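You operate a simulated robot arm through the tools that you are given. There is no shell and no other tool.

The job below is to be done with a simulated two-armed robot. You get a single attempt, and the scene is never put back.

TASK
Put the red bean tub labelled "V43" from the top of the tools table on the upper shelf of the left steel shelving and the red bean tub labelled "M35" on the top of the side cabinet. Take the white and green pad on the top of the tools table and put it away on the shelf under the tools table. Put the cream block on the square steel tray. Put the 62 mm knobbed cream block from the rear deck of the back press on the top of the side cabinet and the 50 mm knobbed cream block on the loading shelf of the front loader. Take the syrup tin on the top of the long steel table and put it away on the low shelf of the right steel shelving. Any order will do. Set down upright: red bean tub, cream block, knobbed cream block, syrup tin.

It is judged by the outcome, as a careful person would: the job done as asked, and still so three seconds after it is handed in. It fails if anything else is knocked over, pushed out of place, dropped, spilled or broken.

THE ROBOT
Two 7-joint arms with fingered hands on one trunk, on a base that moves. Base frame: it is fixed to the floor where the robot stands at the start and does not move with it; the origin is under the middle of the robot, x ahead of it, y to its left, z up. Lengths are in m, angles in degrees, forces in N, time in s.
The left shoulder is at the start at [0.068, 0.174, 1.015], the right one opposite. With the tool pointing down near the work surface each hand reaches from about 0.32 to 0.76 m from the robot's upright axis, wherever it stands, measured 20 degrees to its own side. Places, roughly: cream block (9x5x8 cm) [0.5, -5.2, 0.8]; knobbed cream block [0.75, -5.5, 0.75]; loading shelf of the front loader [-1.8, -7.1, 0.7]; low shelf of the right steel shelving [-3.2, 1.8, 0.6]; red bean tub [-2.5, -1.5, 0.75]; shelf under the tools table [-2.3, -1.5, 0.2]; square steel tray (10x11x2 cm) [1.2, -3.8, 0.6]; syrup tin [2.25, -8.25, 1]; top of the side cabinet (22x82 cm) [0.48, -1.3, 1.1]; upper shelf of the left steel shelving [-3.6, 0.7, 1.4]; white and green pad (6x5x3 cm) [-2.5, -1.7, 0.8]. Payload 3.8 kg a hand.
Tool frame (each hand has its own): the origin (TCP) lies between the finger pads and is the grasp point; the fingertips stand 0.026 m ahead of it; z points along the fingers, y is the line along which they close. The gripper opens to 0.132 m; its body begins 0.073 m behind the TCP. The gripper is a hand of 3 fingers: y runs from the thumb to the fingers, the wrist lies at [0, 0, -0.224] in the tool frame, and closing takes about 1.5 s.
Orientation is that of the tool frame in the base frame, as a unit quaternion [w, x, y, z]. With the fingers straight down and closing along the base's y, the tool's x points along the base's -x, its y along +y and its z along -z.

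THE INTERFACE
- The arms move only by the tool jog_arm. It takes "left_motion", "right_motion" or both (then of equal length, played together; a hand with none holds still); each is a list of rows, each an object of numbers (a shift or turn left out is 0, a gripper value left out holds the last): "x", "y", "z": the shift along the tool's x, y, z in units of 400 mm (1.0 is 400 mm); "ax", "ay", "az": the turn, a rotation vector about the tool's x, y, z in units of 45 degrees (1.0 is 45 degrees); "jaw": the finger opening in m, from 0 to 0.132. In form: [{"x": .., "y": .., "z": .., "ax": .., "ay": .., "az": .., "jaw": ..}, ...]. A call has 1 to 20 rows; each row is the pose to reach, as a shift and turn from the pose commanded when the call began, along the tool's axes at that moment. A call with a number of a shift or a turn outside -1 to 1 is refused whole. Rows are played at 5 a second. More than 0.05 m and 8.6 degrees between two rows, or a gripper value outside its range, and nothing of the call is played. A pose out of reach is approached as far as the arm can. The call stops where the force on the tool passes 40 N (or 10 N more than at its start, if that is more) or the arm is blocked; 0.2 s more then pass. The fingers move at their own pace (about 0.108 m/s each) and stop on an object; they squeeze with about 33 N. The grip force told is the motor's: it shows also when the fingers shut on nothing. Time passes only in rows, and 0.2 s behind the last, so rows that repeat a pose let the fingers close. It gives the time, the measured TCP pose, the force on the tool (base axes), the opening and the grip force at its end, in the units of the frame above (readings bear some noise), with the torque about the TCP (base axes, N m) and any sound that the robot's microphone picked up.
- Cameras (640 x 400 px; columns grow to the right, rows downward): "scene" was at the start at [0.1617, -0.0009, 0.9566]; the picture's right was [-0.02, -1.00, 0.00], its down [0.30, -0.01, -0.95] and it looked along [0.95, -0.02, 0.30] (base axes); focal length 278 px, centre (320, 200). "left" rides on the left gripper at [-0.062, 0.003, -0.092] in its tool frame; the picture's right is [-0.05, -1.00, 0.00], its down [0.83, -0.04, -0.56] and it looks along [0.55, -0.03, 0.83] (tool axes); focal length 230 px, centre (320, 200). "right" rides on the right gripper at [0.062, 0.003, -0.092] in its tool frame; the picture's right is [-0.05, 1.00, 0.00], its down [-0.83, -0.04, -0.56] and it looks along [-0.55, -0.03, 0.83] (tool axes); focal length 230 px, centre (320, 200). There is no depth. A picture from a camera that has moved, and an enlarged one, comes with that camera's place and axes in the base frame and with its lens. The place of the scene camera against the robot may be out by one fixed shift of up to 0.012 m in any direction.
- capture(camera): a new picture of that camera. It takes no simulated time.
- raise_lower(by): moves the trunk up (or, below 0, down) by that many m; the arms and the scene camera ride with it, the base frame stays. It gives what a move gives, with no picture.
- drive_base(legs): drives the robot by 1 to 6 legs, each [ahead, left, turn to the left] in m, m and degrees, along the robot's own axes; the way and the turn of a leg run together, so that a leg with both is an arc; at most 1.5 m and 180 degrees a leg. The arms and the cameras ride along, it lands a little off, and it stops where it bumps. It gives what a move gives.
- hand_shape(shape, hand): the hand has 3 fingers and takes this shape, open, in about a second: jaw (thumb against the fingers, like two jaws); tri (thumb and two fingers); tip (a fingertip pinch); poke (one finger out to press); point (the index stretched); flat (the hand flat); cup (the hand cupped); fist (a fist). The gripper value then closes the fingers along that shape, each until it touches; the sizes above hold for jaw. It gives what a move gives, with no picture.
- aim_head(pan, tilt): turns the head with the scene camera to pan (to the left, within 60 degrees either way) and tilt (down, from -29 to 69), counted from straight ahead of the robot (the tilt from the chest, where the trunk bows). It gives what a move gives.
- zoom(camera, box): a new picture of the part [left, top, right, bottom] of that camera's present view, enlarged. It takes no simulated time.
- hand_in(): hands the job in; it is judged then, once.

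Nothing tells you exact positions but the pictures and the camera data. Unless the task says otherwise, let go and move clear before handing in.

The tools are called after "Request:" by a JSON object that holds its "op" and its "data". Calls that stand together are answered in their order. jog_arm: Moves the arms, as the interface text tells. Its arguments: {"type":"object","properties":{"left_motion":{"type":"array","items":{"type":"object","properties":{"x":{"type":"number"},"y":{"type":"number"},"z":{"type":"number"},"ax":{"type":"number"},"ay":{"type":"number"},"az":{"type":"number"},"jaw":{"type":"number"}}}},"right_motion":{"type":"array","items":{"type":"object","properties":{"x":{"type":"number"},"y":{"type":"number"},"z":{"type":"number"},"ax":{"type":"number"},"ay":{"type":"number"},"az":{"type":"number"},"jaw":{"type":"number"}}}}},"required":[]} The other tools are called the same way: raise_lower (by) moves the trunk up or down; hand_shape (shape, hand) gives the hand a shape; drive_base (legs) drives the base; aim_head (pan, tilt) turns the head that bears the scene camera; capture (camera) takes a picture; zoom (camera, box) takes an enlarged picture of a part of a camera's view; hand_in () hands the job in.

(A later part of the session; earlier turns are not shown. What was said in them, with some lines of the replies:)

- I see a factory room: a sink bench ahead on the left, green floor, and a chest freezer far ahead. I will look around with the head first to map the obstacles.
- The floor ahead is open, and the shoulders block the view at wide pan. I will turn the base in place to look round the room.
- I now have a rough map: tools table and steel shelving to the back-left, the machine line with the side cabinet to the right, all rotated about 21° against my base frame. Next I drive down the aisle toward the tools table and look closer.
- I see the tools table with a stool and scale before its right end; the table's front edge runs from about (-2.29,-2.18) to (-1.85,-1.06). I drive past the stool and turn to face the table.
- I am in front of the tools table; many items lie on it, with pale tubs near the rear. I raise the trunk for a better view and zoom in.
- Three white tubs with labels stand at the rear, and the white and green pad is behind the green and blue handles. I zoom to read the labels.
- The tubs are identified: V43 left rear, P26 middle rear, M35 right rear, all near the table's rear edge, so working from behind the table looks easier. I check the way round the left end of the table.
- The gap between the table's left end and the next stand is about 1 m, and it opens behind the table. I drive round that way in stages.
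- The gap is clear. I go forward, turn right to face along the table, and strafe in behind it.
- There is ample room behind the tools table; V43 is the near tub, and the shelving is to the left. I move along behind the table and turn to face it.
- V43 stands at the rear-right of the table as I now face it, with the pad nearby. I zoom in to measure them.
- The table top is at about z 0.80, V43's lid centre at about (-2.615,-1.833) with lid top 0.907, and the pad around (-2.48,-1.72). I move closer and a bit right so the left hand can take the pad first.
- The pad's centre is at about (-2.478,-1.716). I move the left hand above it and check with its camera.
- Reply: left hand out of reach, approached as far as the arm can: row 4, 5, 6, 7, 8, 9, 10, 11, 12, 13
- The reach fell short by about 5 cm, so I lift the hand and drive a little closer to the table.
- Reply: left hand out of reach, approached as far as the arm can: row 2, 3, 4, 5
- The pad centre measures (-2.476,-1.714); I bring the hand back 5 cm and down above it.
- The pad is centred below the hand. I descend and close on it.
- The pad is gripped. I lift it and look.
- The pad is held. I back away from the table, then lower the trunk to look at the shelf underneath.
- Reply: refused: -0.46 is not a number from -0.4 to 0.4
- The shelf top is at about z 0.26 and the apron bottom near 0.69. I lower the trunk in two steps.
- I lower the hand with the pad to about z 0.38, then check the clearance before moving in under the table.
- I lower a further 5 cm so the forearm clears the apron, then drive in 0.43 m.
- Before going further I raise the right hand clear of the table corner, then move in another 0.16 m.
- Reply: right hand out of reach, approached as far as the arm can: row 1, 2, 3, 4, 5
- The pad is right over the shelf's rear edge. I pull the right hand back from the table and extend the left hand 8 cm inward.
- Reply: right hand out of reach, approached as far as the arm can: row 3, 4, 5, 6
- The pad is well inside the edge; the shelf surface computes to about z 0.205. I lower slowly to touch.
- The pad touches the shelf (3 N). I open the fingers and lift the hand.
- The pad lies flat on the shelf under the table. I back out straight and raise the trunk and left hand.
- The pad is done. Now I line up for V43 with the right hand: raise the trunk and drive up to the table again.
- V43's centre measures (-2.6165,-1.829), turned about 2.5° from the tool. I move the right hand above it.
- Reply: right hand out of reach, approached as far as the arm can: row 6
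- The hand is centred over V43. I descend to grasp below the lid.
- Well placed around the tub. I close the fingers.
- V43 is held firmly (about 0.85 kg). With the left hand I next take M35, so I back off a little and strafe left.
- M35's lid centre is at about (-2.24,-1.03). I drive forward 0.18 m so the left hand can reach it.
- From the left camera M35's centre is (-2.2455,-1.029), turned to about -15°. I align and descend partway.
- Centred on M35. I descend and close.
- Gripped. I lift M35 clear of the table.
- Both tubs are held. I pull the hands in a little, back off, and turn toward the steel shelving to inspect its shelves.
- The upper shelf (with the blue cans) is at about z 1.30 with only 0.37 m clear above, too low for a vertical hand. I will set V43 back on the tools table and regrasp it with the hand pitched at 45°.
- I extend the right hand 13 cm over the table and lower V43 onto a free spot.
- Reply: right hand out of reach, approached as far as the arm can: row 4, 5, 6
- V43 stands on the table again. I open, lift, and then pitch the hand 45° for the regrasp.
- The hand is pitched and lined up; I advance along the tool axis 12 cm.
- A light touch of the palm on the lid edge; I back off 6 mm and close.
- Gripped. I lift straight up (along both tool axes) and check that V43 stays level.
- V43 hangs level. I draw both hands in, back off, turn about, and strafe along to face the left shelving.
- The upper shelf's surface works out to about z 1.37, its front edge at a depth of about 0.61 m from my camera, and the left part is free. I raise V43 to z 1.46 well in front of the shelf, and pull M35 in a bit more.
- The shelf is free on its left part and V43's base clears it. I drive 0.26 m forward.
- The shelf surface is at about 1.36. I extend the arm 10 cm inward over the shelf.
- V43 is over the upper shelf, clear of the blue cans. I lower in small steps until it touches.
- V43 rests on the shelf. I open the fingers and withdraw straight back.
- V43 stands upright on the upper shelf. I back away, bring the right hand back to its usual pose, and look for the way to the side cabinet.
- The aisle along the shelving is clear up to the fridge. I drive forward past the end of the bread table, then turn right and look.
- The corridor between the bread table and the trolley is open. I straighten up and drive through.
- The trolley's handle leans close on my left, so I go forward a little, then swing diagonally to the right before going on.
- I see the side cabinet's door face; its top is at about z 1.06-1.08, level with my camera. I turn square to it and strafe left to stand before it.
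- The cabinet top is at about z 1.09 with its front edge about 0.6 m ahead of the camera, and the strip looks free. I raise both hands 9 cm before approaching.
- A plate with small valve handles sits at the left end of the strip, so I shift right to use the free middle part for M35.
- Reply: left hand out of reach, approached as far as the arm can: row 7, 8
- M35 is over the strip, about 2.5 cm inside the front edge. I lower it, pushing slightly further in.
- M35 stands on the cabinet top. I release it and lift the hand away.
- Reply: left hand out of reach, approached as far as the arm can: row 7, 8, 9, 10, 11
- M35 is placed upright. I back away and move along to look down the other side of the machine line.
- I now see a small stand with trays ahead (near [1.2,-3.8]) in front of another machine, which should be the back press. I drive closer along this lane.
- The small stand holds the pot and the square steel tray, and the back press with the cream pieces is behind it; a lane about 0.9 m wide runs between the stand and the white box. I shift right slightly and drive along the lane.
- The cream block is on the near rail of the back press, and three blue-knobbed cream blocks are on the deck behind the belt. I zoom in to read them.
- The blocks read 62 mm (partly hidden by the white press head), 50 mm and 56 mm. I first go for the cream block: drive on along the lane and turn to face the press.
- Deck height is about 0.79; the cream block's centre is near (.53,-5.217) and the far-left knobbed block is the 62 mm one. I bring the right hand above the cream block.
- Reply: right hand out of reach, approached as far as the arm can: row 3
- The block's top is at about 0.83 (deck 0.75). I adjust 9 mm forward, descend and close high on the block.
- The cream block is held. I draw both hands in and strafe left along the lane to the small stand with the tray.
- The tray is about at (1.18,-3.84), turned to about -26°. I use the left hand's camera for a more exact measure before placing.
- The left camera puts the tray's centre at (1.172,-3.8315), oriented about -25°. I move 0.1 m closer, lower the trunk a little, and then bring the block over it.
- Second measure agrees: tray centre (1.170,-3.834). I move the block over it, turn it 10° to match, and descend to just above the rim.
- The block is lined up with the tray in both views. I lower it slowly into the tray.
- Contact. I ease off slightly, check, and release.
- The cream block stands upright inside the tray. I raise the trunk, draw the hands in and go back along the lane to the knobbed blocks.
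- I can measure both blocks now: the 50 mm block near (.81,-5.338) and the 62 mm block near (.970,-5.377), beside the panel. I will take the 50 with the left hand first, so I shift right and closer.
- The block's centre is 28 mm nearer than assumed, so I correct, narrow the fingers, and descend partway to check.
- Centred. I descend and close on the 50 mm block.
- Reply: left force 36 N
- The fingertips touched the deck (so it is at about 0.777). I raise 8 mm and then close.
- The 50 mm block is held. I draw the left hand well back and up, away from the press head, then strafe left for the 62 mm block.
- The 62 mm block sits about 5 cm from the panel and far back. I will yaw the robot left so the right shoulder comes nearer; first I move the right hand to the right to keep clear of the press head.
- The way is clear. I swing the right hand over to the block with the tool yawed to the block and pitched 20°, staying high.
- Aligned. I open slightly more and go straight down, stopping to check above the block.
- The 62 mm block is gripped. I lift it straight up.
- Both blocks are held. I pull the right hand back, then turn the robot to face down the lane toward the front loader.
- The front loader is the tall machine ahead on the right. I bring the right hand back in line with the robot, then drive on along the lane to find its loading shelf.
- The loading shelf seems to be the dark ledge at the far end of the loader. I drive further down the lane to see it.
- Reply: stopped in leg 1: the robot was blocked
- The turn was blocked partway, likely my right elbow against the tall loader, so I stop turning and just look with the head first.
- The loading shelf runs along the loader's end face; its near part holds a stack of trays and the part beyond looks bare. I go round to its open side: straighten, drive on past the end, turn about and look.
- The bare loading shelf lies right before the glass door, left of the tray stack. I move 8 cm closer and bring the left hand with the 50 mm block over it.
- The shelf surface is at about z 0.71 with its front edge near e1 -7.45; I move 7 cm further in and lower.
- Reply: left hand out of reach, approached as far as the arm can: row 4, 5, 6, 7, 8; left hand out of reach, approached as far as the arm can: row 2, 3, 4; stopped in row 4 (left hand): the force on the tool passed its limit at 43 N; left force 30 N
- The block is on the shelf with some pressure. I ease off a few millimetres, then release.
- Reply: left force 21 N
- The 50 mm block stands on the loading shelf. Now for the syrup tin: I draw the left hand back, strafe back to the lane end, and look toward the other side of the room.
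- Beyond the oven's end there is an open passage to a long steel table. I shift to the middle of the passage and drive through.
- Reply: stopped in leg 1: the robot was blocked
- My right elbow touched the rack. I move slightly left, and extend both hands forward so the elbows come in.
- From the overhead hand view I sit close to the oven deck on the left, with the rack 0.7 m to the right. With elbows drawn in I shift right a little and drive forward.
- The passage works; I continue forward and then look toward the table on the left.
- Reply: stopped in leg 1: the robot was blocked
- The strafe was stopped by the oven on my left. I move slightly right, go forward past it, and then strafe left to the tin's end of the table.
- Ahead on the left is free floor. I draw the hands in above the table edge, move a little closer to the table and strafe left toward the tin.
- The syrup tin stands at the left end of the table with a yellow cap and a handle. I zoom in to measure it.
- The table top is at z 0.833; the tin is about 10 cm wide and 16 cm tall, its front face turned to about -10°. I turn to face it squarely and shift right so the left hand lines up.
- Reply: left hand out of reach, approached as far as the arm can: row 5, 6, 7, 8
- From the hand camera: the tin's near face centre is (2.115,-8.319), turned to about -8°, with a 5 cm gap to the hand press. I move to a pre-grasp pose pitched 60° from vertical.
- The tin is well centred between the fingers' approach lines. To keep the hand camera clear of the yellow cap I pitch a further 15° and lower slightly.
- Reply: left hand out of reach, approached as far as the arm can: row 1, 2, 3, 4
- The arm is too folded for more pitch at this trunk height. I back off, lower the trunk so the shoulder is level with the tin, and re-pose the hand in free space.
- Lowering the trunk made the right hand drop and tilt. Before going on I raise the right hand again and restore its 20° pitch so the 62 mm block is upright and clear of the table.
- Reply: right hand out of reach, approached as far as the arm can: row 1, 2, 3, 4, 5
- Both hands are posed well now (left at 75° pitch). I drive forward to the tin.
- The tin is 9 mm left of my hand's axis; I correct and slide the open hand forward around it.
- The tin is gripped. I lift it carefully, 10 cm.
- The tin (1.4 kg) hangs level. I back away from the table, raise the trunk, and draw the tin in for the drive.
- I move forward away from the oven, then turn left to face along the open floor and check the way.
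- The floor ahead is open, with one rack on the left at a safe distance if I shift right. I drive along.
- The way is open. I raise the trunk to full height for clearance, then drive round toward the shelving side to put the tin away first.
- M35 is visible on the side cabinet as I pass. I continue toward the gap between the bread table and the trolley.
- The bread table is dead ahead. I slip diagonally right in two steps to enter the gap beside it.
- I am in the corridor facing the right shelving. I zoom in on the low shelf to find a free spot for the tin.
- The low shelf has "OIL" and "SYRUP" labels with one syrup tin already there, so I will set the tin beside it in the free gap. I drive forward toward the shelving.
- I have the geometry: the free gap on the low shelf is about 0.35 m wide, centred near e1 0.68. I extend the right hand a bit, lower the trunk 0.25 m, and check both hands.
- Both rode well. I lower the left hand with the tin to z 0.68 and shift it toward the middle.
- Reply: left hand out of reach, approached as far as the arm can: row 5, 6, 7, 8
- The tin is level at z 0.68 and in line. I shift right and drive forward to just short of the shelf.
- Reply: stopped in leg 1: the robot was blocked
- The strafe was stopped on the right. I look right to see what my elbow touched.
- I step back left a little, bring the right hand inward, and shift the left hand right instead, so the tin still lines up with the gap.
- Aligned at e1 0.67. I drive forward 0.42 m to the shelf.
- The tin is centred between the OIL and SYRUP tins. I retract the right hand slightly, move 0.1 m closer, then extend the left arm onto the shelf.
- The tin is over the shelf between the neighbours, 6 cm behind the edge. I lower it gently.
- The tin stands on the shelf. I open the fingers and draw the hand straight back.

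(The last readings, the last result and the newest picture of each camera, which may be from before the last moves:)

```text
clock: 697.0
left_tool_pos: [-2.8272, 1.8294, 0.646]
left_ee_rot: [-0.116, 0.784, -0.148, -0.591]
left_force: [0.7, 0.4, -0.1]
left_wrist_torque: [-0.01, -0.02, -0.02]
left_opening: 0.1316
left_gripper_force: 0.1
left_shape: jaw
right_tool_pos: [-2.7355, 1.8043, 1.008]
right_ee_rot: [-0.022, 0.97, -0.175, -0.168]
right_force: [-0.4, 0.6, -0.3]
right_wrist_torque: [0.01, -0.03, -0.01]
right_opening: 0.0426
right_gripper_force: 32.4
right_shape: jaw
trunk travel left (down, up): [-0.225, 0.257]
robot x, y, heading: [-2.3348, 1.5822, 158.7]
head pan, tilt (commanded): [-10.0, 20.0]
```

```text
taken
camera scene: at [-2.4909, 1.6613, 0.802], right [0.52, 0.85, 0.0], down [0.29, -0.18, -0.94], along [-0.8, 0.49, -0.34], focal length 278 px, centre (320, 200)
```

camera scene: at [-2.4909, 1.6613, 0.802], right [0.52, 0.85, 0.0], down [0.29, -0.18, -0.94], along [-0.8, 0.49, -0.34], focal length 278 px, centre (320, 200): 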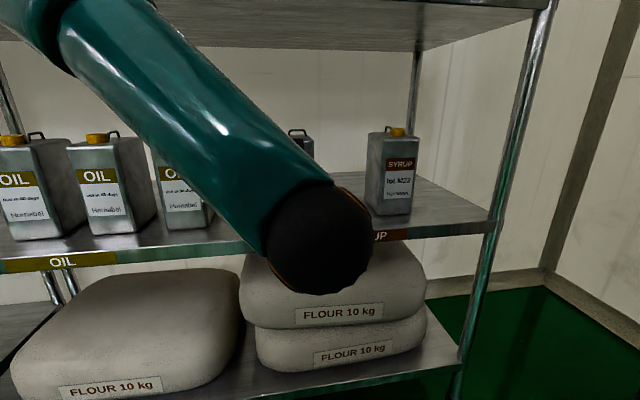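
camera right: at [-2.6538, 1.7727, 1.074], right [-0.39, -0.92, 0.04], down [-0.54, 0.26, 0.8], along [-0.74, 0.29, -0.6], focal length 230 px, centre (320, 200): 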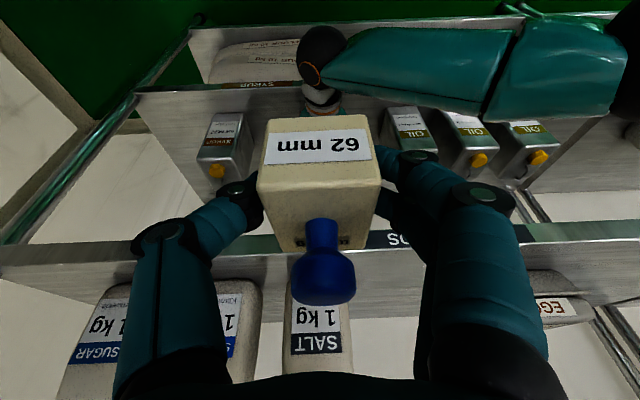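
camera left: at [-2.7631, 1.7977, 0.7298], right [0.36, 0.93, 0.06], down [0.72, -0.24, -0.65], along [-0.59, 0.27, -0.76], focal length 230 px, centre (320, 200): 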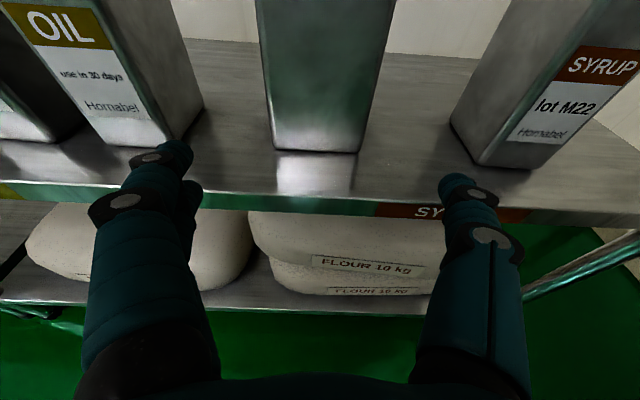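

The syrup tin is put away upright. I back straight out, raise the trunk, and check the bench beside the cabinet where my elbow touched.

Request:
{"op": "drive_base", "data": {"legs": [[-0.52, 0.0, 0]]}}

Request:
{"op": "drive_base", "data": {"legs": [[0, 0.1, 0], [-0.6, 0, 0]]}}

Request:
{"op": "raise_lower", "data": {"by": 0.25}}

Request:
{"op": "aim_head", "data": {"pan": -30, "tilt": 20}}

Request:
{"op": "capture", "data": {"camera": "scene"}}

```text
clock: 700.0
left_tool_pos: [-2.3657, 1.6419, 0.6445]
left_ee_rot: [-0.112, 0.785, -0.143, -0.593]
left_force: [0.0, 0.0, -0.2]
left_wrist_torque: [-0.01, 0.02, 0.01]
left_opening: 0.1319
left_gripper_force: 0.2
left_shape: jaw
right_tool_pos: [-2.2724, 1.6204, 1.0077]
right_ee_rot: [-0.02, 0.971, -0.168, -0.169]
right_force: [1.0, -0.5, -0.5]
right_wrist_torque: [-0.02, 0.01, -0.04]
right_opening: 0.0425
right_gripper_force: 33.4
right_shape: jaw
trunk travel left (down, up): [-0.225, 0.257]
robot x, y, heading: [-1.8646, 1.4034, 159.2]
head pan, tilt (commanded): [-10.0, 20.0]
```

```text
clock: 704.5
left_tool_pos: [-1.8428, 1.3412, 0.6459]
left_ee_rot: [-0.112, 0.785, -0.143, -0.593]
left_force: [-1.1, 0.4, -0.6]
left_wrist_torque: [-0.03, 0.03, -0.01]
left_opening: 0.1319
left_gripper_force: 0.0
left_shape: jaw
right_tool_pos: [-1.7489, 1.319, 1.0078]
right_ee_rot: [-0.02, 0.971, -0.168, -0.169]
right_force: [0.5, -0.2, -0.8]
right_wrist_torque: [-0.01, 0.02, 0.01]
right_opening: 0.0423
right_gripper_force: 33.0
right_shape: jaw
trunk travel left (down, up): [-0.225, 0.257]
robot x, y, heading: [-1.3412, 1.102, 159.2]
head pan, tilt (commanded): [-10.0, 20.0]
```

```text
clock: 707.0
left_tool_pos: [-1.8426, 1.3414, 0.8956]
left_ee_rot: [-0.112, 0.785, -0.143, -0.592]
left_force: [0.2, 0.6, 0.4]
left_wrist_torque: [0.0, 0.03, -0.01]
left_opening: 0.132
left_gripper_force: 0.0
left_shape: jaw
right_tool_pos: [-1.7497, 1.3196, 1.2571]
right_ee_rot: [-0.02, 0.971, -0.168, -0.167]
right_force: [-0.3, 0.3, -0.7]
right_wrist_torque: [-0.04, -0.01, 0.01]
right_opening: 0.0425
right_gripper_force: 33.3
right_shape: jaw
trunk travel left (down, up): [-0.475, 0.007]
robot x, y, heading: [-1.3372, 1.1019, 159.4]
head pan, tilt (commanded): [-10.0, 20.0]
```

```text
clock: 707.9
left_tool_pos: [-1.8424, 1.3408, 0.8949]
left_ee_rot: [-0.112, 0.785, -0.142, -0.593]
left_force: [-0.4, -0.3, -0.3]
left_wrist_torque: [0.01, -0.02, 0.04]
left_opening: 0.1318
left_gripper_force: 0.0
left_shape: jaw
right_tool_pos: [-1.7505, 1.3197, 1.2576]
right_ee_rot: [-0.02, 0.971, -0.168, -0.168]
right_force: [-0.8, 0.3, -1.2]
right_wrist_torque: [0.0, 0.04, -0.02]
right_opening: 0.0429
right_gripper_force: 34.0
right_shape: jaw
trunk travel left (down, up): [-0.475, 0.007]
robot x, y, heading: [-1.3398, 1.1008, 159.4]
head pan, tilt (commanded): [-30.0, 20.0]
```

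```text
taken
camera scene: at [-1.505, 1.2121, 1.0822], right [0.77, 0.63, 0.0], down [0.22, -0.26, -0.94], along [-0.6, 0.73, -0.34], focal length 278 px, centre (320, 200)
```

scene: 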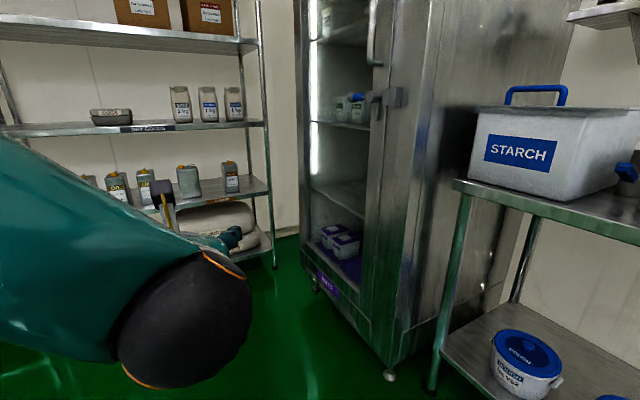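

The STARCH box and cabinet look undisturbed. I return the left hand to its normal upright pose before driving out.

Request:
{"op": "jog_arm", "data": {"left_motion": [{"x": -0.04, "z": -0.02, "y": 0.05, "ay": 0.16}, {"x": -0.08, "z": -0.035, "y": 0.1, "ay": 0.32}, {"x": -0.12, "z": -0.045, "y": 0.15, "ay": 0.48}, {"x": -0.16, "z": -0.055, "y": 0.2, "ay": 0.64}, {"x": -0.2, "z": -0.06, "y": 0.25, "ay": 0.8}, {"x": -0.2415, "z": -0.065, "y": 0.3, "ay": 0.96}, {"x": -0.2415, "z": -0.065, "y": 0.3, "ay": 0.96}]}}

Request:
{"op": "jog_arm", "data": {"left_motion": [{"x": -0.04, "z": -0.065, "ay": 0.15}, {"x": -0.08, "z": -0.13, "ay": 0.3}, {"x": -0.12, "z": -0.195, "ay": 0.45}, {"x": -0.16, "z": -0.26, "ay": 0.6}, {"x": -0.199, "z": -0.318, "ay": 0.71}, {"x": -0.199, "z": -0.318, "ay": 0.71}]}}

Request:
{"op": "capture", "data": {"camera": "left"}}

```text
clock: 709.5
left_tool_pos: [-1.8859, 1.2281, 0.9965]
left_ee_rot: [-0.052, 0.948, -0.175, -0.262]
left_force: [-0.9, 0.4, -0.9]
left_wrist_torque: [-0.04, 0.03, -0.01]
left_opening: 0.1318
left_gripper_force: 0.1
left_shape: jaw
right_tool_pos: [-1.7496, 1.3205, 1.2579]
right_ee_rot: [-0.02, 0.971, -0.168, -0.169]
right_force: [0.0, -0.2, 0.4]
right_wrist_torque: [-0.05, 0.01, 0.04]
right_opening: 0.0425
right_gripper_force: 32.8
right_shape: jaw
trunk travel left (down, up): [-0.475, 0.007]
robot x, y, heading: [-1.3397, 1.1015, 159.4]
head pan, tilt (commanded): [-30.0, 20.0]
```

```text
clock: 710.9
left_tool_pos: [-1.8882, 1.2261, 1.1449]
left_ee_rot: [-0.002, 0.983, -0.182, 0.01]
left_force: [0.5, 0.6, -0.4]
left_wrist_torque: [-0.02, -0.03, 0.05]
left_opening: 0.1319
left_gripper_force: 0.0
left_shape: jaw
right_tool_pos: [-1.7492, 1.319, 1.258]
right_ee_rot: [-0.02, 0.971, -0.168, -0.168]
right_force: [-0.1, 0.2, -1.9]
right_wrist_torque: [-0.01, 0.0, 0.0]
right_opening: 0.0425
right_gripper_force: 33.1
right_shape: jaw
trunk travel left (down, up): [-0.475, 0.007]
robot x, y, heading: [-1.3391, 1.1006, 159.3]
head pan, tilt (commanded): [-30.0, 20.0]
```

```text
taken
camera left: at [-1.949, 1.2462, 1.2362], right [0.31, 0.95, 0.01], down [0.78, -0.26, 0.57], along [0.55, -0.17, -0.82], focal length 230 px, centre (320, 200)
```

left: 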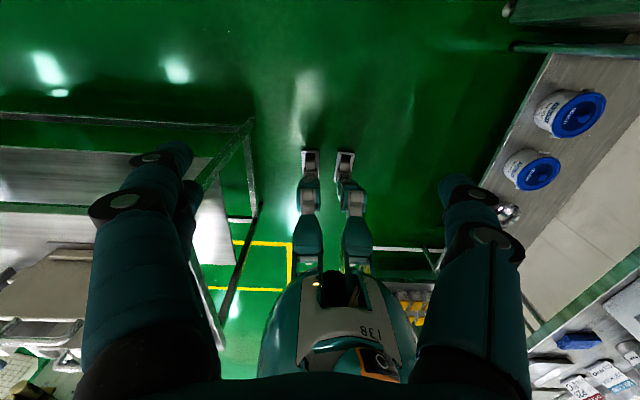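

I back out of the gap along the known path (back, then diagonally back-left, then back).

Request:
{"op": "drive_base", "data": {"legs": [[-0.45, 0, 0], [-0.27, 0.28, 0], [-0.3, 0.3, 0]]}}

Request:
{"op": "capture", "data": {"camera": "left"}}

```text
clock: 719.1
left_tool_pos: [-1.1526, 0.3283, 1.1452]
left_ee_rot: [-0.002, 0.982, -0.189, 0.009]
left_force: [0.1, 0.6, -0.3]
left_wrist_torque: [0.01, -0.05, 0.03]
left_opening: 0.1317
left_gripper_force: 0.1
left_shape: jaw
right_tool_pos: [-1.0126, 0.4171, 1.2582]
right_ee_rot: [-0.022, 0.97, -0.175, -0.17]
right_force: [1.0, 0.3, -1.5]
right_wrist_torque: [-0.02, -0.03, -0.01]
right_opening: 0.0426
right_gripper_force: 33.1
right_shape: jaw
trunk travel left (down, up): [-0.475, 0.007]
robot x, y, heading: [-0.6019, 0.1965, 158.6]
head pan, tilt (commanded): [-30.0, 20.0]
```

```text
taken
camera left: at [-1.2126, 0.3475, 1.2361], right [0.32, 0.95, 0.01], down [0.78, -0.27, 0.57], along [0.54, -0.18, -0.82], focal length 230 px, centre (320, 200)
```

left: 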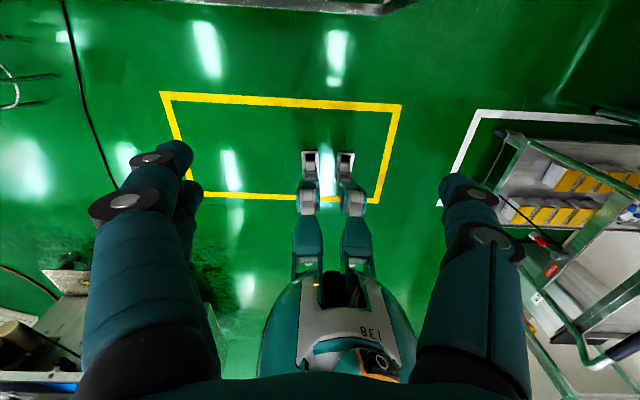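

I back up further to stand in front of the side cabinet, then turn to face it.

Request:
{"op": "drive_base", "data": {"legs": [[-1.42, -0.2, 0], [0, 0, 90]]}}

Request:
{"op": "aim_head", "data": {"pan": 0, "tilt": 12}}

Request:
{"op": "capture", "data": {"camera": "scene"}}

Request:
{"op": "capture", "data": {"camera": "right"}}

```text
clock: 730.1
left_tool_pos: [0.6974, -0.6709, 1.146]
left_ee_rot: [-0.008, 0.811, 0.584, 0.006]
left_force: [0.1, -0.1, -0.1]
left_wrist_torque: [0.03, 0.01, -0.03]
left_opening: 0.132
left_gripper_force: 0.3
left_shape: jaw
right_tool_pos: [0.5993, -0.5369, 1.2573]
right_ee_rot: [0.108, 0.793, 0.585, -0.131]
right_force: [0.7, -0.2, -0.5]
right_wrist_torque: [-0.02, -0.01, -0.03]
right_opening: 0.0425
right_gripper_force: 33.4
right_shape: jaw
trunk travel left (down, up): [-0.475, 0.007]
robot x, y, heading: [0.8005, -0.1182, -108.1]
head pan, tilt (commanded): [-30.0, 20.0]
```

```text
clock: 731.1
left_tool_pos: [0.6974, -0.6711, 1.1452]
left_ee_rot: [-0.008, 0.811, 0.585, 0.005]
left_force: [0.6, 0.1, -0.1]
left_wrist_torque: [0.0, 0.06, 0.01]
left_opening: 0.1318
left_gripper_force: 0.1
left_shape: jaw
right_tool_pos: [0.5995, -0.5374, 1.2584]
right_ee_rot: [0.109, 0.792, 0.586, -0.131]
right_force: [0.1, -0.4, -1.7]
right_wrist_torque: [0.0, 0.0, -0.02]
right_opening: 0.0425
right_gripper_force: 32.6
right_shape: jaw
trunk travel left (down, up): [-0.475, 0.007]
robot x, y, heading: [0.7984, -0.1215, -107.9]
head pan, tilt (commanded): [0.0, 12.0]
```

```text
taken
camera scene: at [0.7313, -0.3092, 1.0952], right [-0.95, 0.31, 0.0], down [0.06, 0.2, -0.98], along [-0.3, -0.93, -0.21], focal length 278 px, centre (320, 200)
```

scene: 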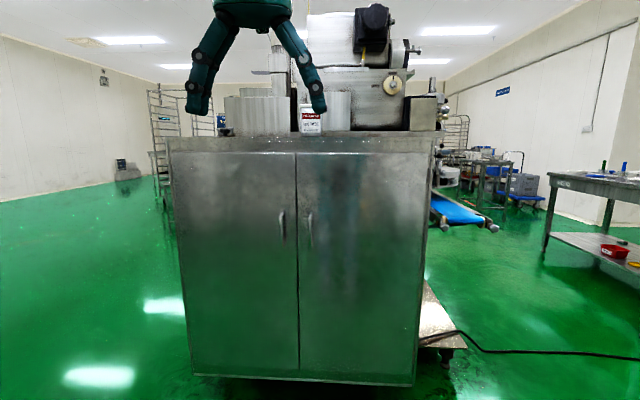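

```text
taken
camera right: at [0.6278, -0.4531, 1.3242], right [0.94, -0.34, 0.04], down [-0.23, -0.56, 0.8], along [-0.25, -0.76, -0.6], focal length 230 px, centre (320, 200)
```

right: 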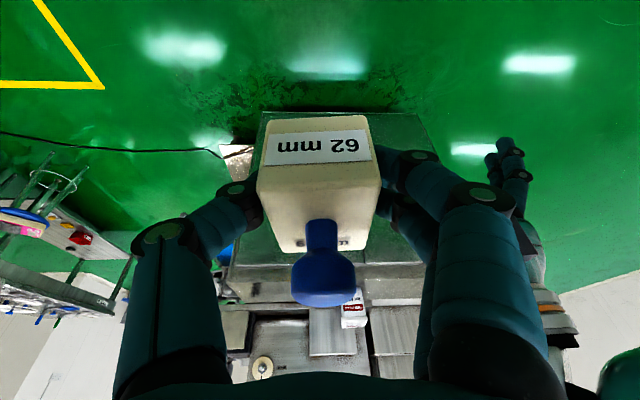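

M35 stands fine on the cabinet. To keep the left hand clear of it I raise and draw that hand back, then approach with the 62 mm block.

Request:
{"op": "jog_arm", "data": {"left_motion": [{"x": 0.06, "y": 0.04, "z": -0.08}, {"x": 0.12, "y": 0.08, "z": -0.16}, {"x": 0.18, "y": 0.12, "z": -0.24}, {"x": 0.24, "y": 0.16, "z": -0.32}, {"x": 0.3, "y": 0.2, "z": -0.4}, {"x": 0.36, "y": 0.25, "z": -0.48}, {"x": 0.36, "y": 0.25, "z": -0.48}]}}

Request:
{"op": "drive_base", "data": {"legs": [[0, -0.09, -3.5], [0.5, 0, 0]]}}

Request:
{"op": "capture", "data": {"camera": "right"}}

Request:
{"op": "capture", "data": {"camera": "scene"}}

```text
clock: 732.7
left_tool_pos: [0.8401, -0.5699, 1.3379]
left_ee_rot: [-0.008, 0.811, 0.585, 0.006]
left_force: [0.5, 0.2, -1.3]
left_wrist_torque: [-0.01, 0.0, 0.02]
left_opening: 0.1321
left_gripper_force: 0.0
left_shape: jaw
right_tool_pos: [0.5993, -0.5377, 1.2568]
right_ee_rot: [0.107, 0.793, 0.585, -0.13]
right_force: [0.3, 0.4, -0.8]
right_wrist_torque: [0.05, -0.03, -0.01]
right_opening: 0.0424
right_gripper_force: 32.6
right_shape: jaw
trunk travel left (down, up): [-0.475, 0.007]
robot x, y, heading: [0.8031, -0.1199, -108.3]
head pan, tilt (commanded): [0.0, 12.0]
```

```text
clock: 736.7
left_tool_pos: [0.542, -1.0135, 1.3394]
left_ee_rot: [-0.008, 0.83, 0.558, 0.005]
left_force: [-0.5, 0.1, -0.3]
left_wrist_torque: [0.02, 0.02, -0.03]
left_opening: 0.1318
left_gripper_force: 0.0
left_shape: jaw
right_tool_pos: [0.3028, -0.965, 1.2585]
right_ee_rot: [0.103, 0.811, 0.56, -0.135]
right_force: [0.0, -0.3, -1.2]
right_wrist_torque: [0.0, -0.01, 0.04]
right_opening: 0.0426
right_gripper_force: 33.1
right_shape: jaw
trunk travel left (down, up): [-0.475, 0.007]
robot x, y, heading: [0.5326, -0.5595, -111.9]
head pan, tilt (commanded): [0.0, 12.0]
```

```text
taken
camera right: at [0.3371, -0.8838, 1.3246], right [0.92, -0.4, 0.04], down [-0.26, -0.54, 0.8], along [-0.3, -0.74, -0.6], focal length 230 px, centre (320, 200)
```

right: 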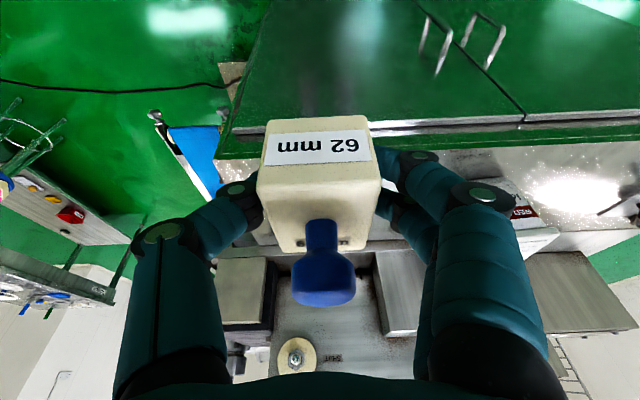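

```text
taken
camera scene: at [0.4497, -0.7475, 1.0954], right [-0.93, 0.37, 0.0], down [0.08, 0.19, -0.98], along [-0.36, -0.91, -0.21], focal length 278 px, centre (320, 200)
```

scene: 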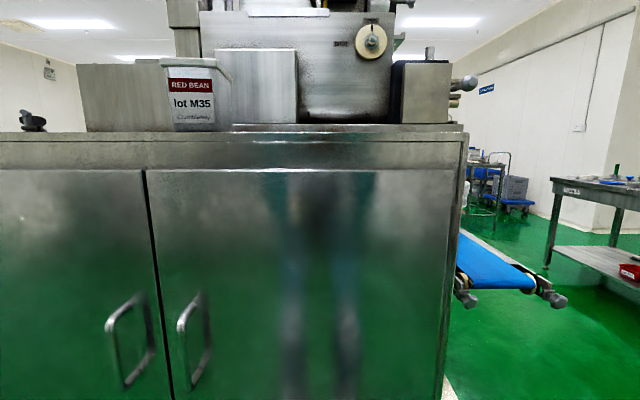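

Request:
{"op": "drive_base", "data": {"legs": [[0.1, 0, 0]]}}

Request:
{"op": "jog_arm", "data": {"right_motion": [{"x": -0.08, "z": 0.029}, {"x": -0.16, "z": 0.058}, {"x": -0.24, "z": 0.087}, {"x": -0.3055, "z": 0.111}, {"x": -0.3055, "z": 0.111}]}}

Request:
{"op": "capture", "data": {"camera": "right"}}

Request:
{"op": "capture", "data": {"camera": "left"}}

Request:
{"op": "capture", "data": {"camera": "scene"}}

```text
clock: 737.9
left_tool_pos: [0.5029, -1.1072, 1.3396]
left_ee_rot: [-0.007, 0.83, 0.558, 0.005]
left_force: [-0.5, -0.4, 0.6]
left_wrist_torque: [-0.01, 0.01, 0.0]
left_opening: 0.1317
left_gripper_force: 0.0
left_shape: jaw
right_tool_pos: [0.2653, -1.0593, 1.2596]
right_ee_rot: [0.104, 0.812, 0.559, -0.134]
right_force: [0.2, 0.2, -0.8]
right_wrist_torque: [0.02, 0.01, 0.05]
right_opening: 0.0423
right_gripper_force: 32.6
right_shape: jaw
trunk travel left (down, up): [-0.475, 0.007]
robot x, y, heading: [0.4926, -0.6547, -112.0]
head pan, tilt (commanded): [0.0, 12.0]
```

```text
clock: 739.0
left_tool_pos: [0.5026, -1.1073, 1.3384]
left_ee_rot: [-0.007, 0.83, 0.557, 0.004]
left_force: [-0.4, -0.5, -0.1]
left_wrist_torque: [-0.03, 0.01, -0.01]
left_opening: 0.1321
left_gripper_force: 0.0
left_shape: jaw
right_tool_pos: [0.2201, -1.1849, 1.2565]
right_ee_rot: [0.104, 0.812, 0.559, -0.135]
right_force: [0.9, -0.5, -1.2]
right_wrist_torque: [0.01, 0.0, -0.01]
right_opening: 0.0424
right_gripper_force: 33.1
right_shape: jaw
trunk travel left (down, up): [-0.475, 0.007]
robot x, y, heading: [0.4934, -0.6532, -111.9]
head pan, tilt (commanded): [0.0, 12.0]
```

```text
taken
camera right: at [0.2547, -1.1028, 1.3233], right [0.92, -0.4, 0.04], down [-0.26, -0.54, 0.8], along [-0.3, -0.74, -0.6], focal length 230 px, centre (320, 200)
```

right: 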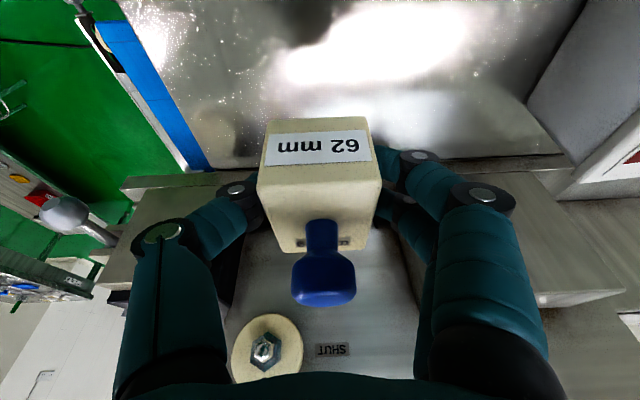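

```text
taken
camera left: at [0.481, -1.1676, 1.4297], right [-0.94, 0.33, 0.01], down [0.27, 0.78, 0.57], along [0.18, 0.54, -0.82], focal length 230 px, centre (320, 200)
```

left: 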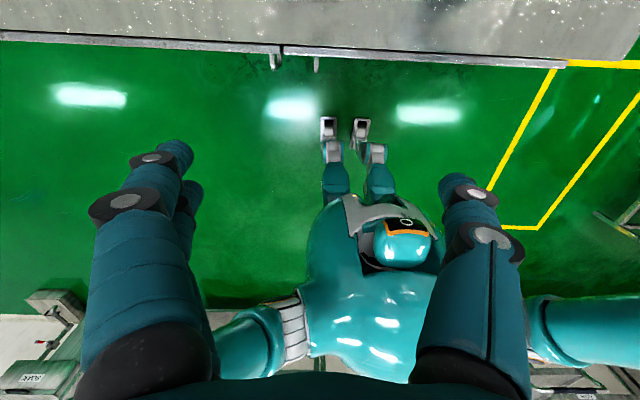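

```text
taken
camera scene: at [0.4111, -0.8418, 1.0953], right [-0.93, 0.37, 0.0], down [0.08, 0.19, -0.98], along [-0.37, -0.91, -0.21], focal length 278 px, centre (320, 200)
```

scene: 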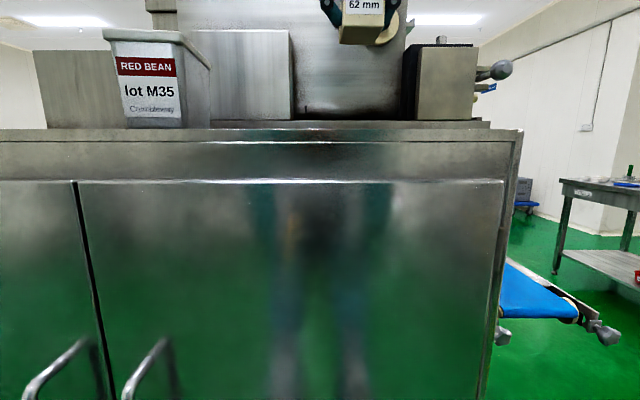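

The block is over the free part of the cabinet top, 25 cm right of M35. I lower it.

Request:
{"op": "jog_arm", "data": {"right_motion": [{"x": 0.02, "z": 0.055}, {"x": 0.04, "z": 0.11}, {"x": 0.06, "z": 0.165}, {"x": 0.08, "z": 0.22}, {"x": 0.088, "z": 0.242}, {"x": 0.088, "z": 0.242}]}}

Request:
{"op": "zoom", "data": {"camera": "scene", "box": [240, 0, 480, 160]}}

Request:
{"op": "capture", "data": {"camera": "right"}}

```text
clock: 740.5
left_tool_pos: [0.501, -1.1076, 1.3381]
left_ee_rot: [-0.007, 0.83, 0.558, 0.004]
left_force: [0.0, 0.4, 0.1]
left_wrist_torque: [0.01, 0.03, -0.01]
left_opening: 0.1319
left_gripper_force: 0.0
left_shape: jaw
right_tool_pos: [0.2222, -1.1819, 1.1546]
right_ee_rot: [0.103, 0.812, 0.559, -0.134]
right_force: [0.4, -1.5, -1.4]
right_wrist_torque: [0.01, 0.05, 0.01]
right_opening: 0.0423
right_gripper_force: 33.2
right_shape: jaw
trunk travel left (down, up): [-0.475, 0.007]
robot x, y, heading: [0.4943, -0.6531, -111.9]
head pan, tilt (commanded): [0.0, 12.0]
```

```text
2.50 times, centred on (360, 80) of scene
camera zoom: at [0.4113, -0.842, 1.0953], right [-0.93, 0.37, 0.0], down [0.08, 0.19, -0.98], along [-0.37, -0.91, -0.21], focal length 694 px, centre (220, 500)
```

zoom: 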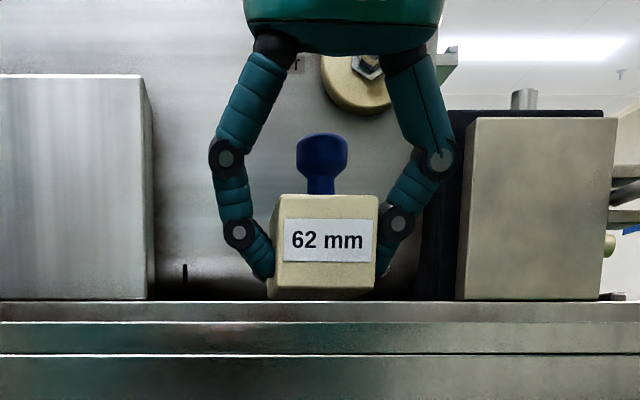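

```text
taken
camera right: at [0.2551, -1.0993, 1.2207], right [0.92, -0.4, 0.04], down [-0.27, -0.54, 0.8], along [-0.3, -0.74, -0.6], focal length 230 px, centre (320, 200)
```

right: 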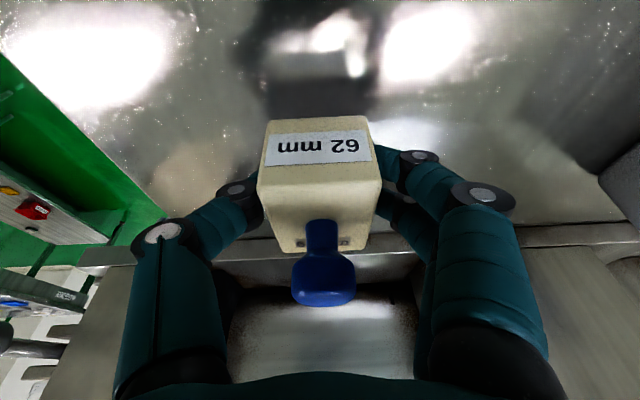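

Request:
{"op": "jog_arm", "data": {"right_motion": [{"x": 0.004, "z": 0.01}, {"x": 0.008, "z": 0.02}, {"x": 0.0103, "z": 0.0282}, {"x": 0.0103, "z": 0.0282}]}}

```text
clock: 741.5
left_tool_pos: [0.5023, -1.108, 1.3383]
left_ee_rot: [-0.007, 0.83, 0.558, 0.004]
left_force: [-0.2, 0.0, 0.4]
left_wrist_torque: [-0.04, 0.02, -0.01]
left_opening: 0.1319
left_gripper_force: 0.0
left_shape: jaw
right_tool_pos: [0.221, -1.1819, 1.1428]
right_ee_rot: [0.104, 0.812, 0.559, -0.135]
right_force: [-0.1, 0.6, -0.7]
right_wrist_torque: [0.02, -0.02, -0.02]
right_opening: 0.0425
right_gripper_force: 33.2
right_shape: jaw
trunk travel left (down, up): [-0.475, 0.007]
robot x, y, heading: [0.49, -0.6564, -112.1]
head pan, tilt (commanded): [0.0, 12.0]
```

Request:
{"op": "jog_arm", "data": {"right_motion": [{"x": 0.002, "z": 0.006}, {"x": 0.004, "z": 0.012}, {"x": 0.004, "z": 0.012}]}}

Request:
{"op": "zoom", "data": {"camera": "scene", "box": [300, 60, 420, 140]}}

```text
clock: 742.2
left_tool_pos: [0.5022, -1.107, 1.3383]
left_ee_rot: [-0.007, 0.83, 0.558, 0.004]
left_force: [0.2, -0.5, 0.6]
left_wrist_torque: [0.02, -0.01, -0.02]
left_opening: 0.1321
left_gripper_force: 0.1
left_shape: jaw
right_tool_pos: [0.2206, -1.1814, 1.1378]
right_ee_rot: [0.103, 0.812, 0.559, -0.133]
right_force: [0.3, 0.4, -1.6]
right_wrist_torque: [0.03, 0.01, -0.02]
right_opening: 0.0424
right_gripper_force: 32.4
right_shape: jaw
trunk travel left (down, up): [-0.475, 0.007]
robot x, y, heading: [0.4924, -0.6521, -111.8]
head pan, tilt (commanded): [0.0, 12.0]
```

```text
5.00 times, centred on (360, 100) of scene
camera zoom: at [0.4113, -0.842, 1.0952], right [-0.93, 0.37, 0.0], down [0.08, 0.19, -0.98], along [-0.37, -0.91, -0.21], focal length 1388 px, centre (120, 700)
```

zoom: 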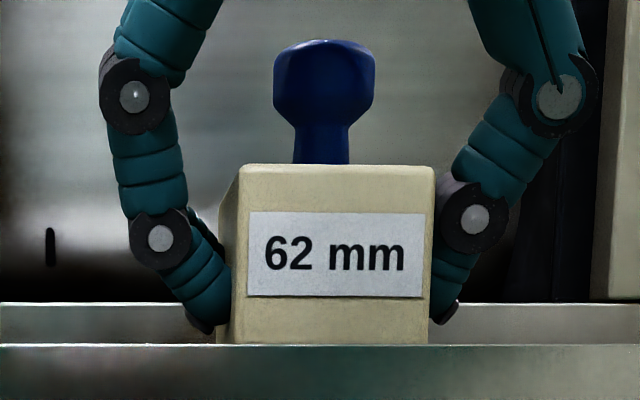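

Request:
{"op": "jog_arm", "data": {"right_motion": [{"x": 0.002, "z": 0.005}, {"x": 0.003, "z": 0.008}, {"x": 0.003, "z": 0.008}]}}

```text
clock: 743.0
left_tool_pos: [0.5031, -1.1067, 1.3378]
left_ee_rot: [-0.007, 0.83, 0.558, 0.004]
left_force: [-0.1, -0.5, 0.1]
left_wrist_torque: [0.0, -0.01, 0.0]
left_opening: 0.1317
left_gripper_force: 0.1
left_shape: jaw
right_tool_pos: [0.2213, -1.1819, 1.1341]
right_ee_rot: [0.105, 0.811, 0.559, -0.135]
right_force: [-0.5, 1.6, 5.6]
right_wrist_torque: [0.03, 0.14, 0.02]
right_opening: 0.0429
right_gripper_force: 32.7
right_shape: jaw
trunk travel left (down, up): [-0.475, 0.007]
robot x, y, heading: [0.4936, -0.6535, -111.9]
head pan, tilt (commanded): [0.0, 12.0]
```

Contact. I open the fingers and lift the hand straight up.

Request:
{"op": "jog_arm", "data": {"right_motion": [{"x": -0.001, "z": -0.003, "jaw": 0.055}, {"x": -0.001, "z": -0.004, "jaw": 0.075}, {"x": -0.001, "z": -0.004, "jaw": 0.1}, {"x": -0.001, "z": -0.004, "jaw": 0.1}, {"x": -0.001, "z": -0.004, "jaw": 0.1}, {"x": -0.02, "z": -0.055}, {"x": -0.055, "z": -0.15}, {"x": -0.09, "z": -0.25}, {"x": -0.125, "z": -0.345}, {"x": -0.15, "z": -0.41}, {"x": -0.15, "z": -0.41}]}}

Request:
{"op": "capture", "data": {"camera": "right"}}

Request:
{"op": "capture", "data": {"camera": "scene"}}

```text
clock: 745.5
left_tool_pos: [0.5022, -1.109, 1.3379]
left_ee_rot: [-0.008, 0.83, 0.558, 0.006]
left_force: [0.1, -0.1, 0.2]
left_wrist_torque: [0.02, 0.01, 0.0]
left_opening: 0.1319
left_gripper_force: 0.1
left_shape: jaw
right_tool_pos: [0.217, -1.1829, 1.308]
right_ee_rot: [0.104, 0.812, 0.559, -0.134]
right_force: [-0.2, 1.2, 0.0]
right_wrist_torque: [0.03, -0.01, -0.01]
right_opening: 0.1
right_gripper_force: 0.1
right_shape: jaw
trunk travel left (down, up): [-0.475, 0.007]
robot x, y, heading: [0.4891, -0.6591, -111.8]
head pan, tilt (commanded): [0.0, 12.0]
```

```text
taken
camera right: at [0.2511, -1.1011, 1.375], right [0.92, -0.4, 0.04], down [-0.27, -0.54, 0.8], along [-0.3, -0.74, -0.6], focal length 230 px, centre (320, 200)
```

right: 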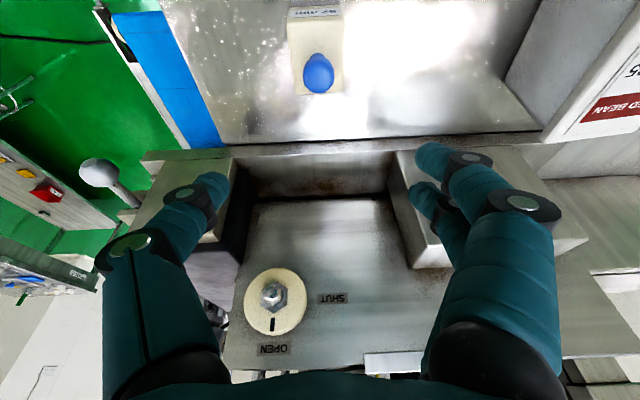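

```text
taken
camera scene: at [0.411, -0.8421, 1.0951], right [-0.93, 0.37, 0.0], down [0.08, 0.19, -0.98], along [-0.37, -0.91, -0.21], focal length 278 px, centre (320, 200)
```

scene: 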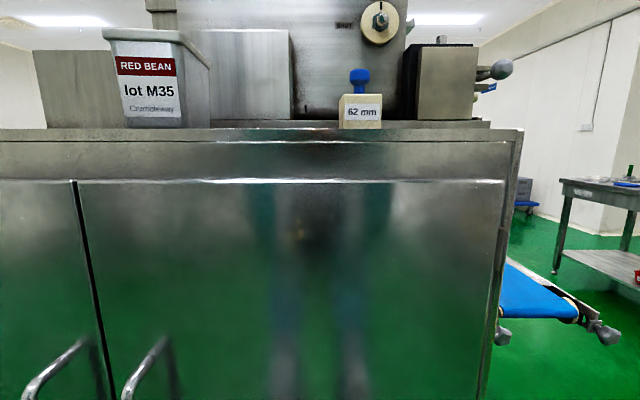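

The 62 mm block stands upright beside M35. I back away clear, then take a last look toward the shelving to confirm V43 and the others.

Request:
{"op": "drive_base", "data": {"legs": [[-0.5, 0, 0], [0, 0, -85]]}}

Request:
{"op": "aim_head", "data": {"pan": 0, "tilt": 5}}

Request:
{"op": "capture", "data": {"camera": "scene"}}

```text
clock: 752.0
left_tool_pos: [0.232, -0.2497, 1.3386]
left_ee_rot: [-0.002, 0.991, -0.132, 0.008]
left_force: [-0.5, -0.9, 0.6]
left_wrist_torque: [0.0, 0.03, -0.02]
left_opening: 0.1317
left_gripper_force: 0.0
left_shape: jaw
right_tool_pos: [0.1234, 0.0233, 1.3083]
right_ee_rot: [-0.01, 0.978, -0.119, -0.168]
right_force: [0.2, 0.4, -0.1]
right_wrist_torque: [-0.01, 0.0, -0.01]
right_opening: 0.0996
right_gripper_force: 0.1
right_shape: jaw
trunk travel left (down, up): [-0.475, 0.007]
robot x, y, heading: [0.6825, -0.1855, 165.0]
head pan, tilt (commanded): [0.0, 12.0]
```

```text
clock: 752.7
left_tool_pos: [0.2325, -0.251, 1.3386]
left_ee_rot: [-0.003, 0.991, -0.133, 0.008]
left_force: [0.0, 0.9, -0.6]
left_wrist_torque: [-0.02, 0.02, -0.01]
left_opening: 0.1319
left_gripper_force: 0.1
left_shape: jaw
right_tool_pos: [0.1226, 0.0232, 1.3095]
right_ee_rot: [-0.012, 0.978, -0.119, -0.169]
right_force: [0.1, 0.4, 0.7]
right_wrist_torque: [-0.02, -0.01, 0.02]
right_opening: 0.0997
right_gripper_force: 0.1
right_shape: jaw
trunk travel left (down, up): [-0.475, 0.007]
robot x, y, heading: [0.6774, -0.1824, 164.7]
head pan, tilt (commanded): [0.0, 5.0]
```

```text
taken
camera scene: at [0.4819, -0.1319, 1.1065], right [0.26, 0.97, 0.0], down [0.08, -0.02, -1.0], along [-0.96, 0.26, -0.09], focal length 278 px, centre (320, 200)
```

scene: 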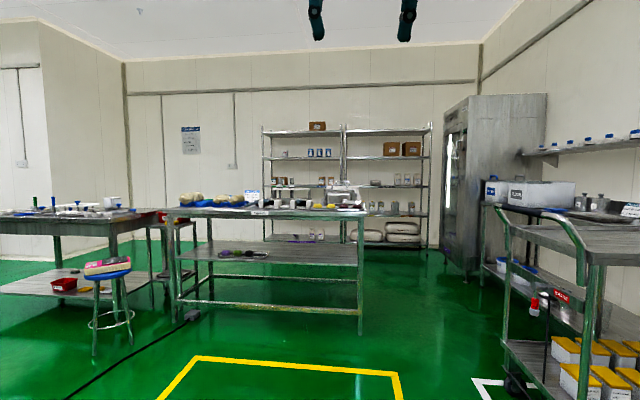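

Request:
{"op": "zoom", "data": {"camera": "scene", "box": [250, 110, 440, 250]}}

Request:
{"op": "zoom", "data": {"camera": "scene", "box": [0, 180, 190, 320]}}

```text
2.86 times, centred on (345, 180) of scene
camera zoom: at [0.4819, -0.1319, 1.1065], right [0.26, 0.97, 0.0], down [0.08, -0.02, -1.0], along [-0.96, 0.26, -0.09], focal length 793 px, centre (249, 257)
```

zoom: 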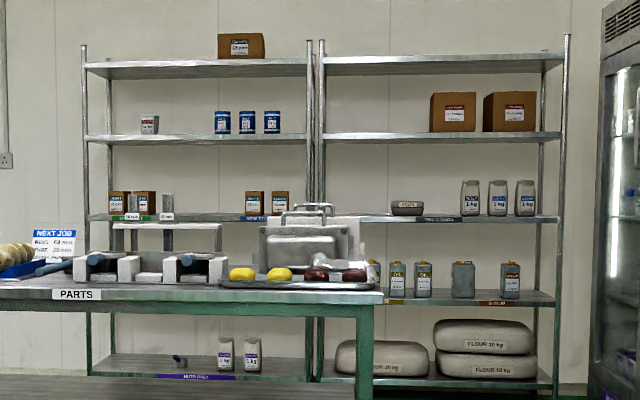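

```text
2.86 times, centred on (95, 250) of scene
camera zoom: at [0.4819, -0.1319, 1.1065], right [0.26, 0.97, 0.0], down [0.08, -0.02, -1.0], along [-0.96, 0.26, -0.09], focal length 793 px, centre (963, 57)
```

zoom: 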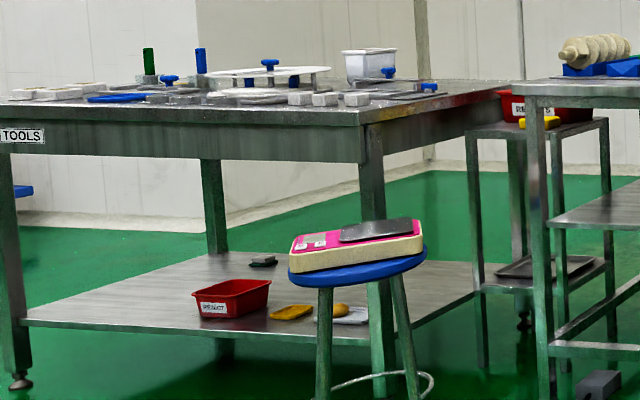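

Everything asked for is in place. In the last views V43 stands on the upper shelf, the tin is on the low shelf beside the SYRUP label, and the pad lies on the shelf under the tools table. When I last saw them, M35 and the 62 mm block were on the side cabinet, the 50 mm block was on the loading shelf and the cream block was in its tray. My hands are empty and clear, so I hand the job in.

Request:
{"op": "hand_in", "data": {}}

```text
The job is handed in.
```

I handed the job in with every item in its place:

| Item | Where it is now |
|---|---|
| Red bean tub V43 | Upright on the upper shelf of the left steel shelving |
| Red bean tub M35 | Upright on the top of the side cabinet |
| White and green pad | Lying flat on the shelf under the tools table |
| Cream block | Upright in the square steel tray |
| 62 mm knobbed cream block | Upright on the top of the side cabinet, beside M35 |
| 50 mm knobbed cream block | Upright on the bare part of the front loader's loading shelf |
| Syrup tin | Upright on the low shelf of the right steel shelving, next to the tin already there by the SYRUP label |

Just before handing in, I checked V43, the tin and the pad from a distance, and all three were in place. I last saw the other four right after setting each one down, and they were standing properly then.

The robot's arms or base were stopped by contact four times while driving:
- **Front loader and oven:** two stops against these machines.
- **Tray rack:** one elbow contact. The rack's position matched before and after, within what I could measure.
- **Cabinet and bench by the right shelving:** one stop. I couldn't see exactly what the elbow touched, but the cabinet and the STARCH box looked undisturbed afterwards.

When I opened the fingers at the tray, they pressed briefly on its rim and the cream block shifted slightly. It stayed upright inside the tray.
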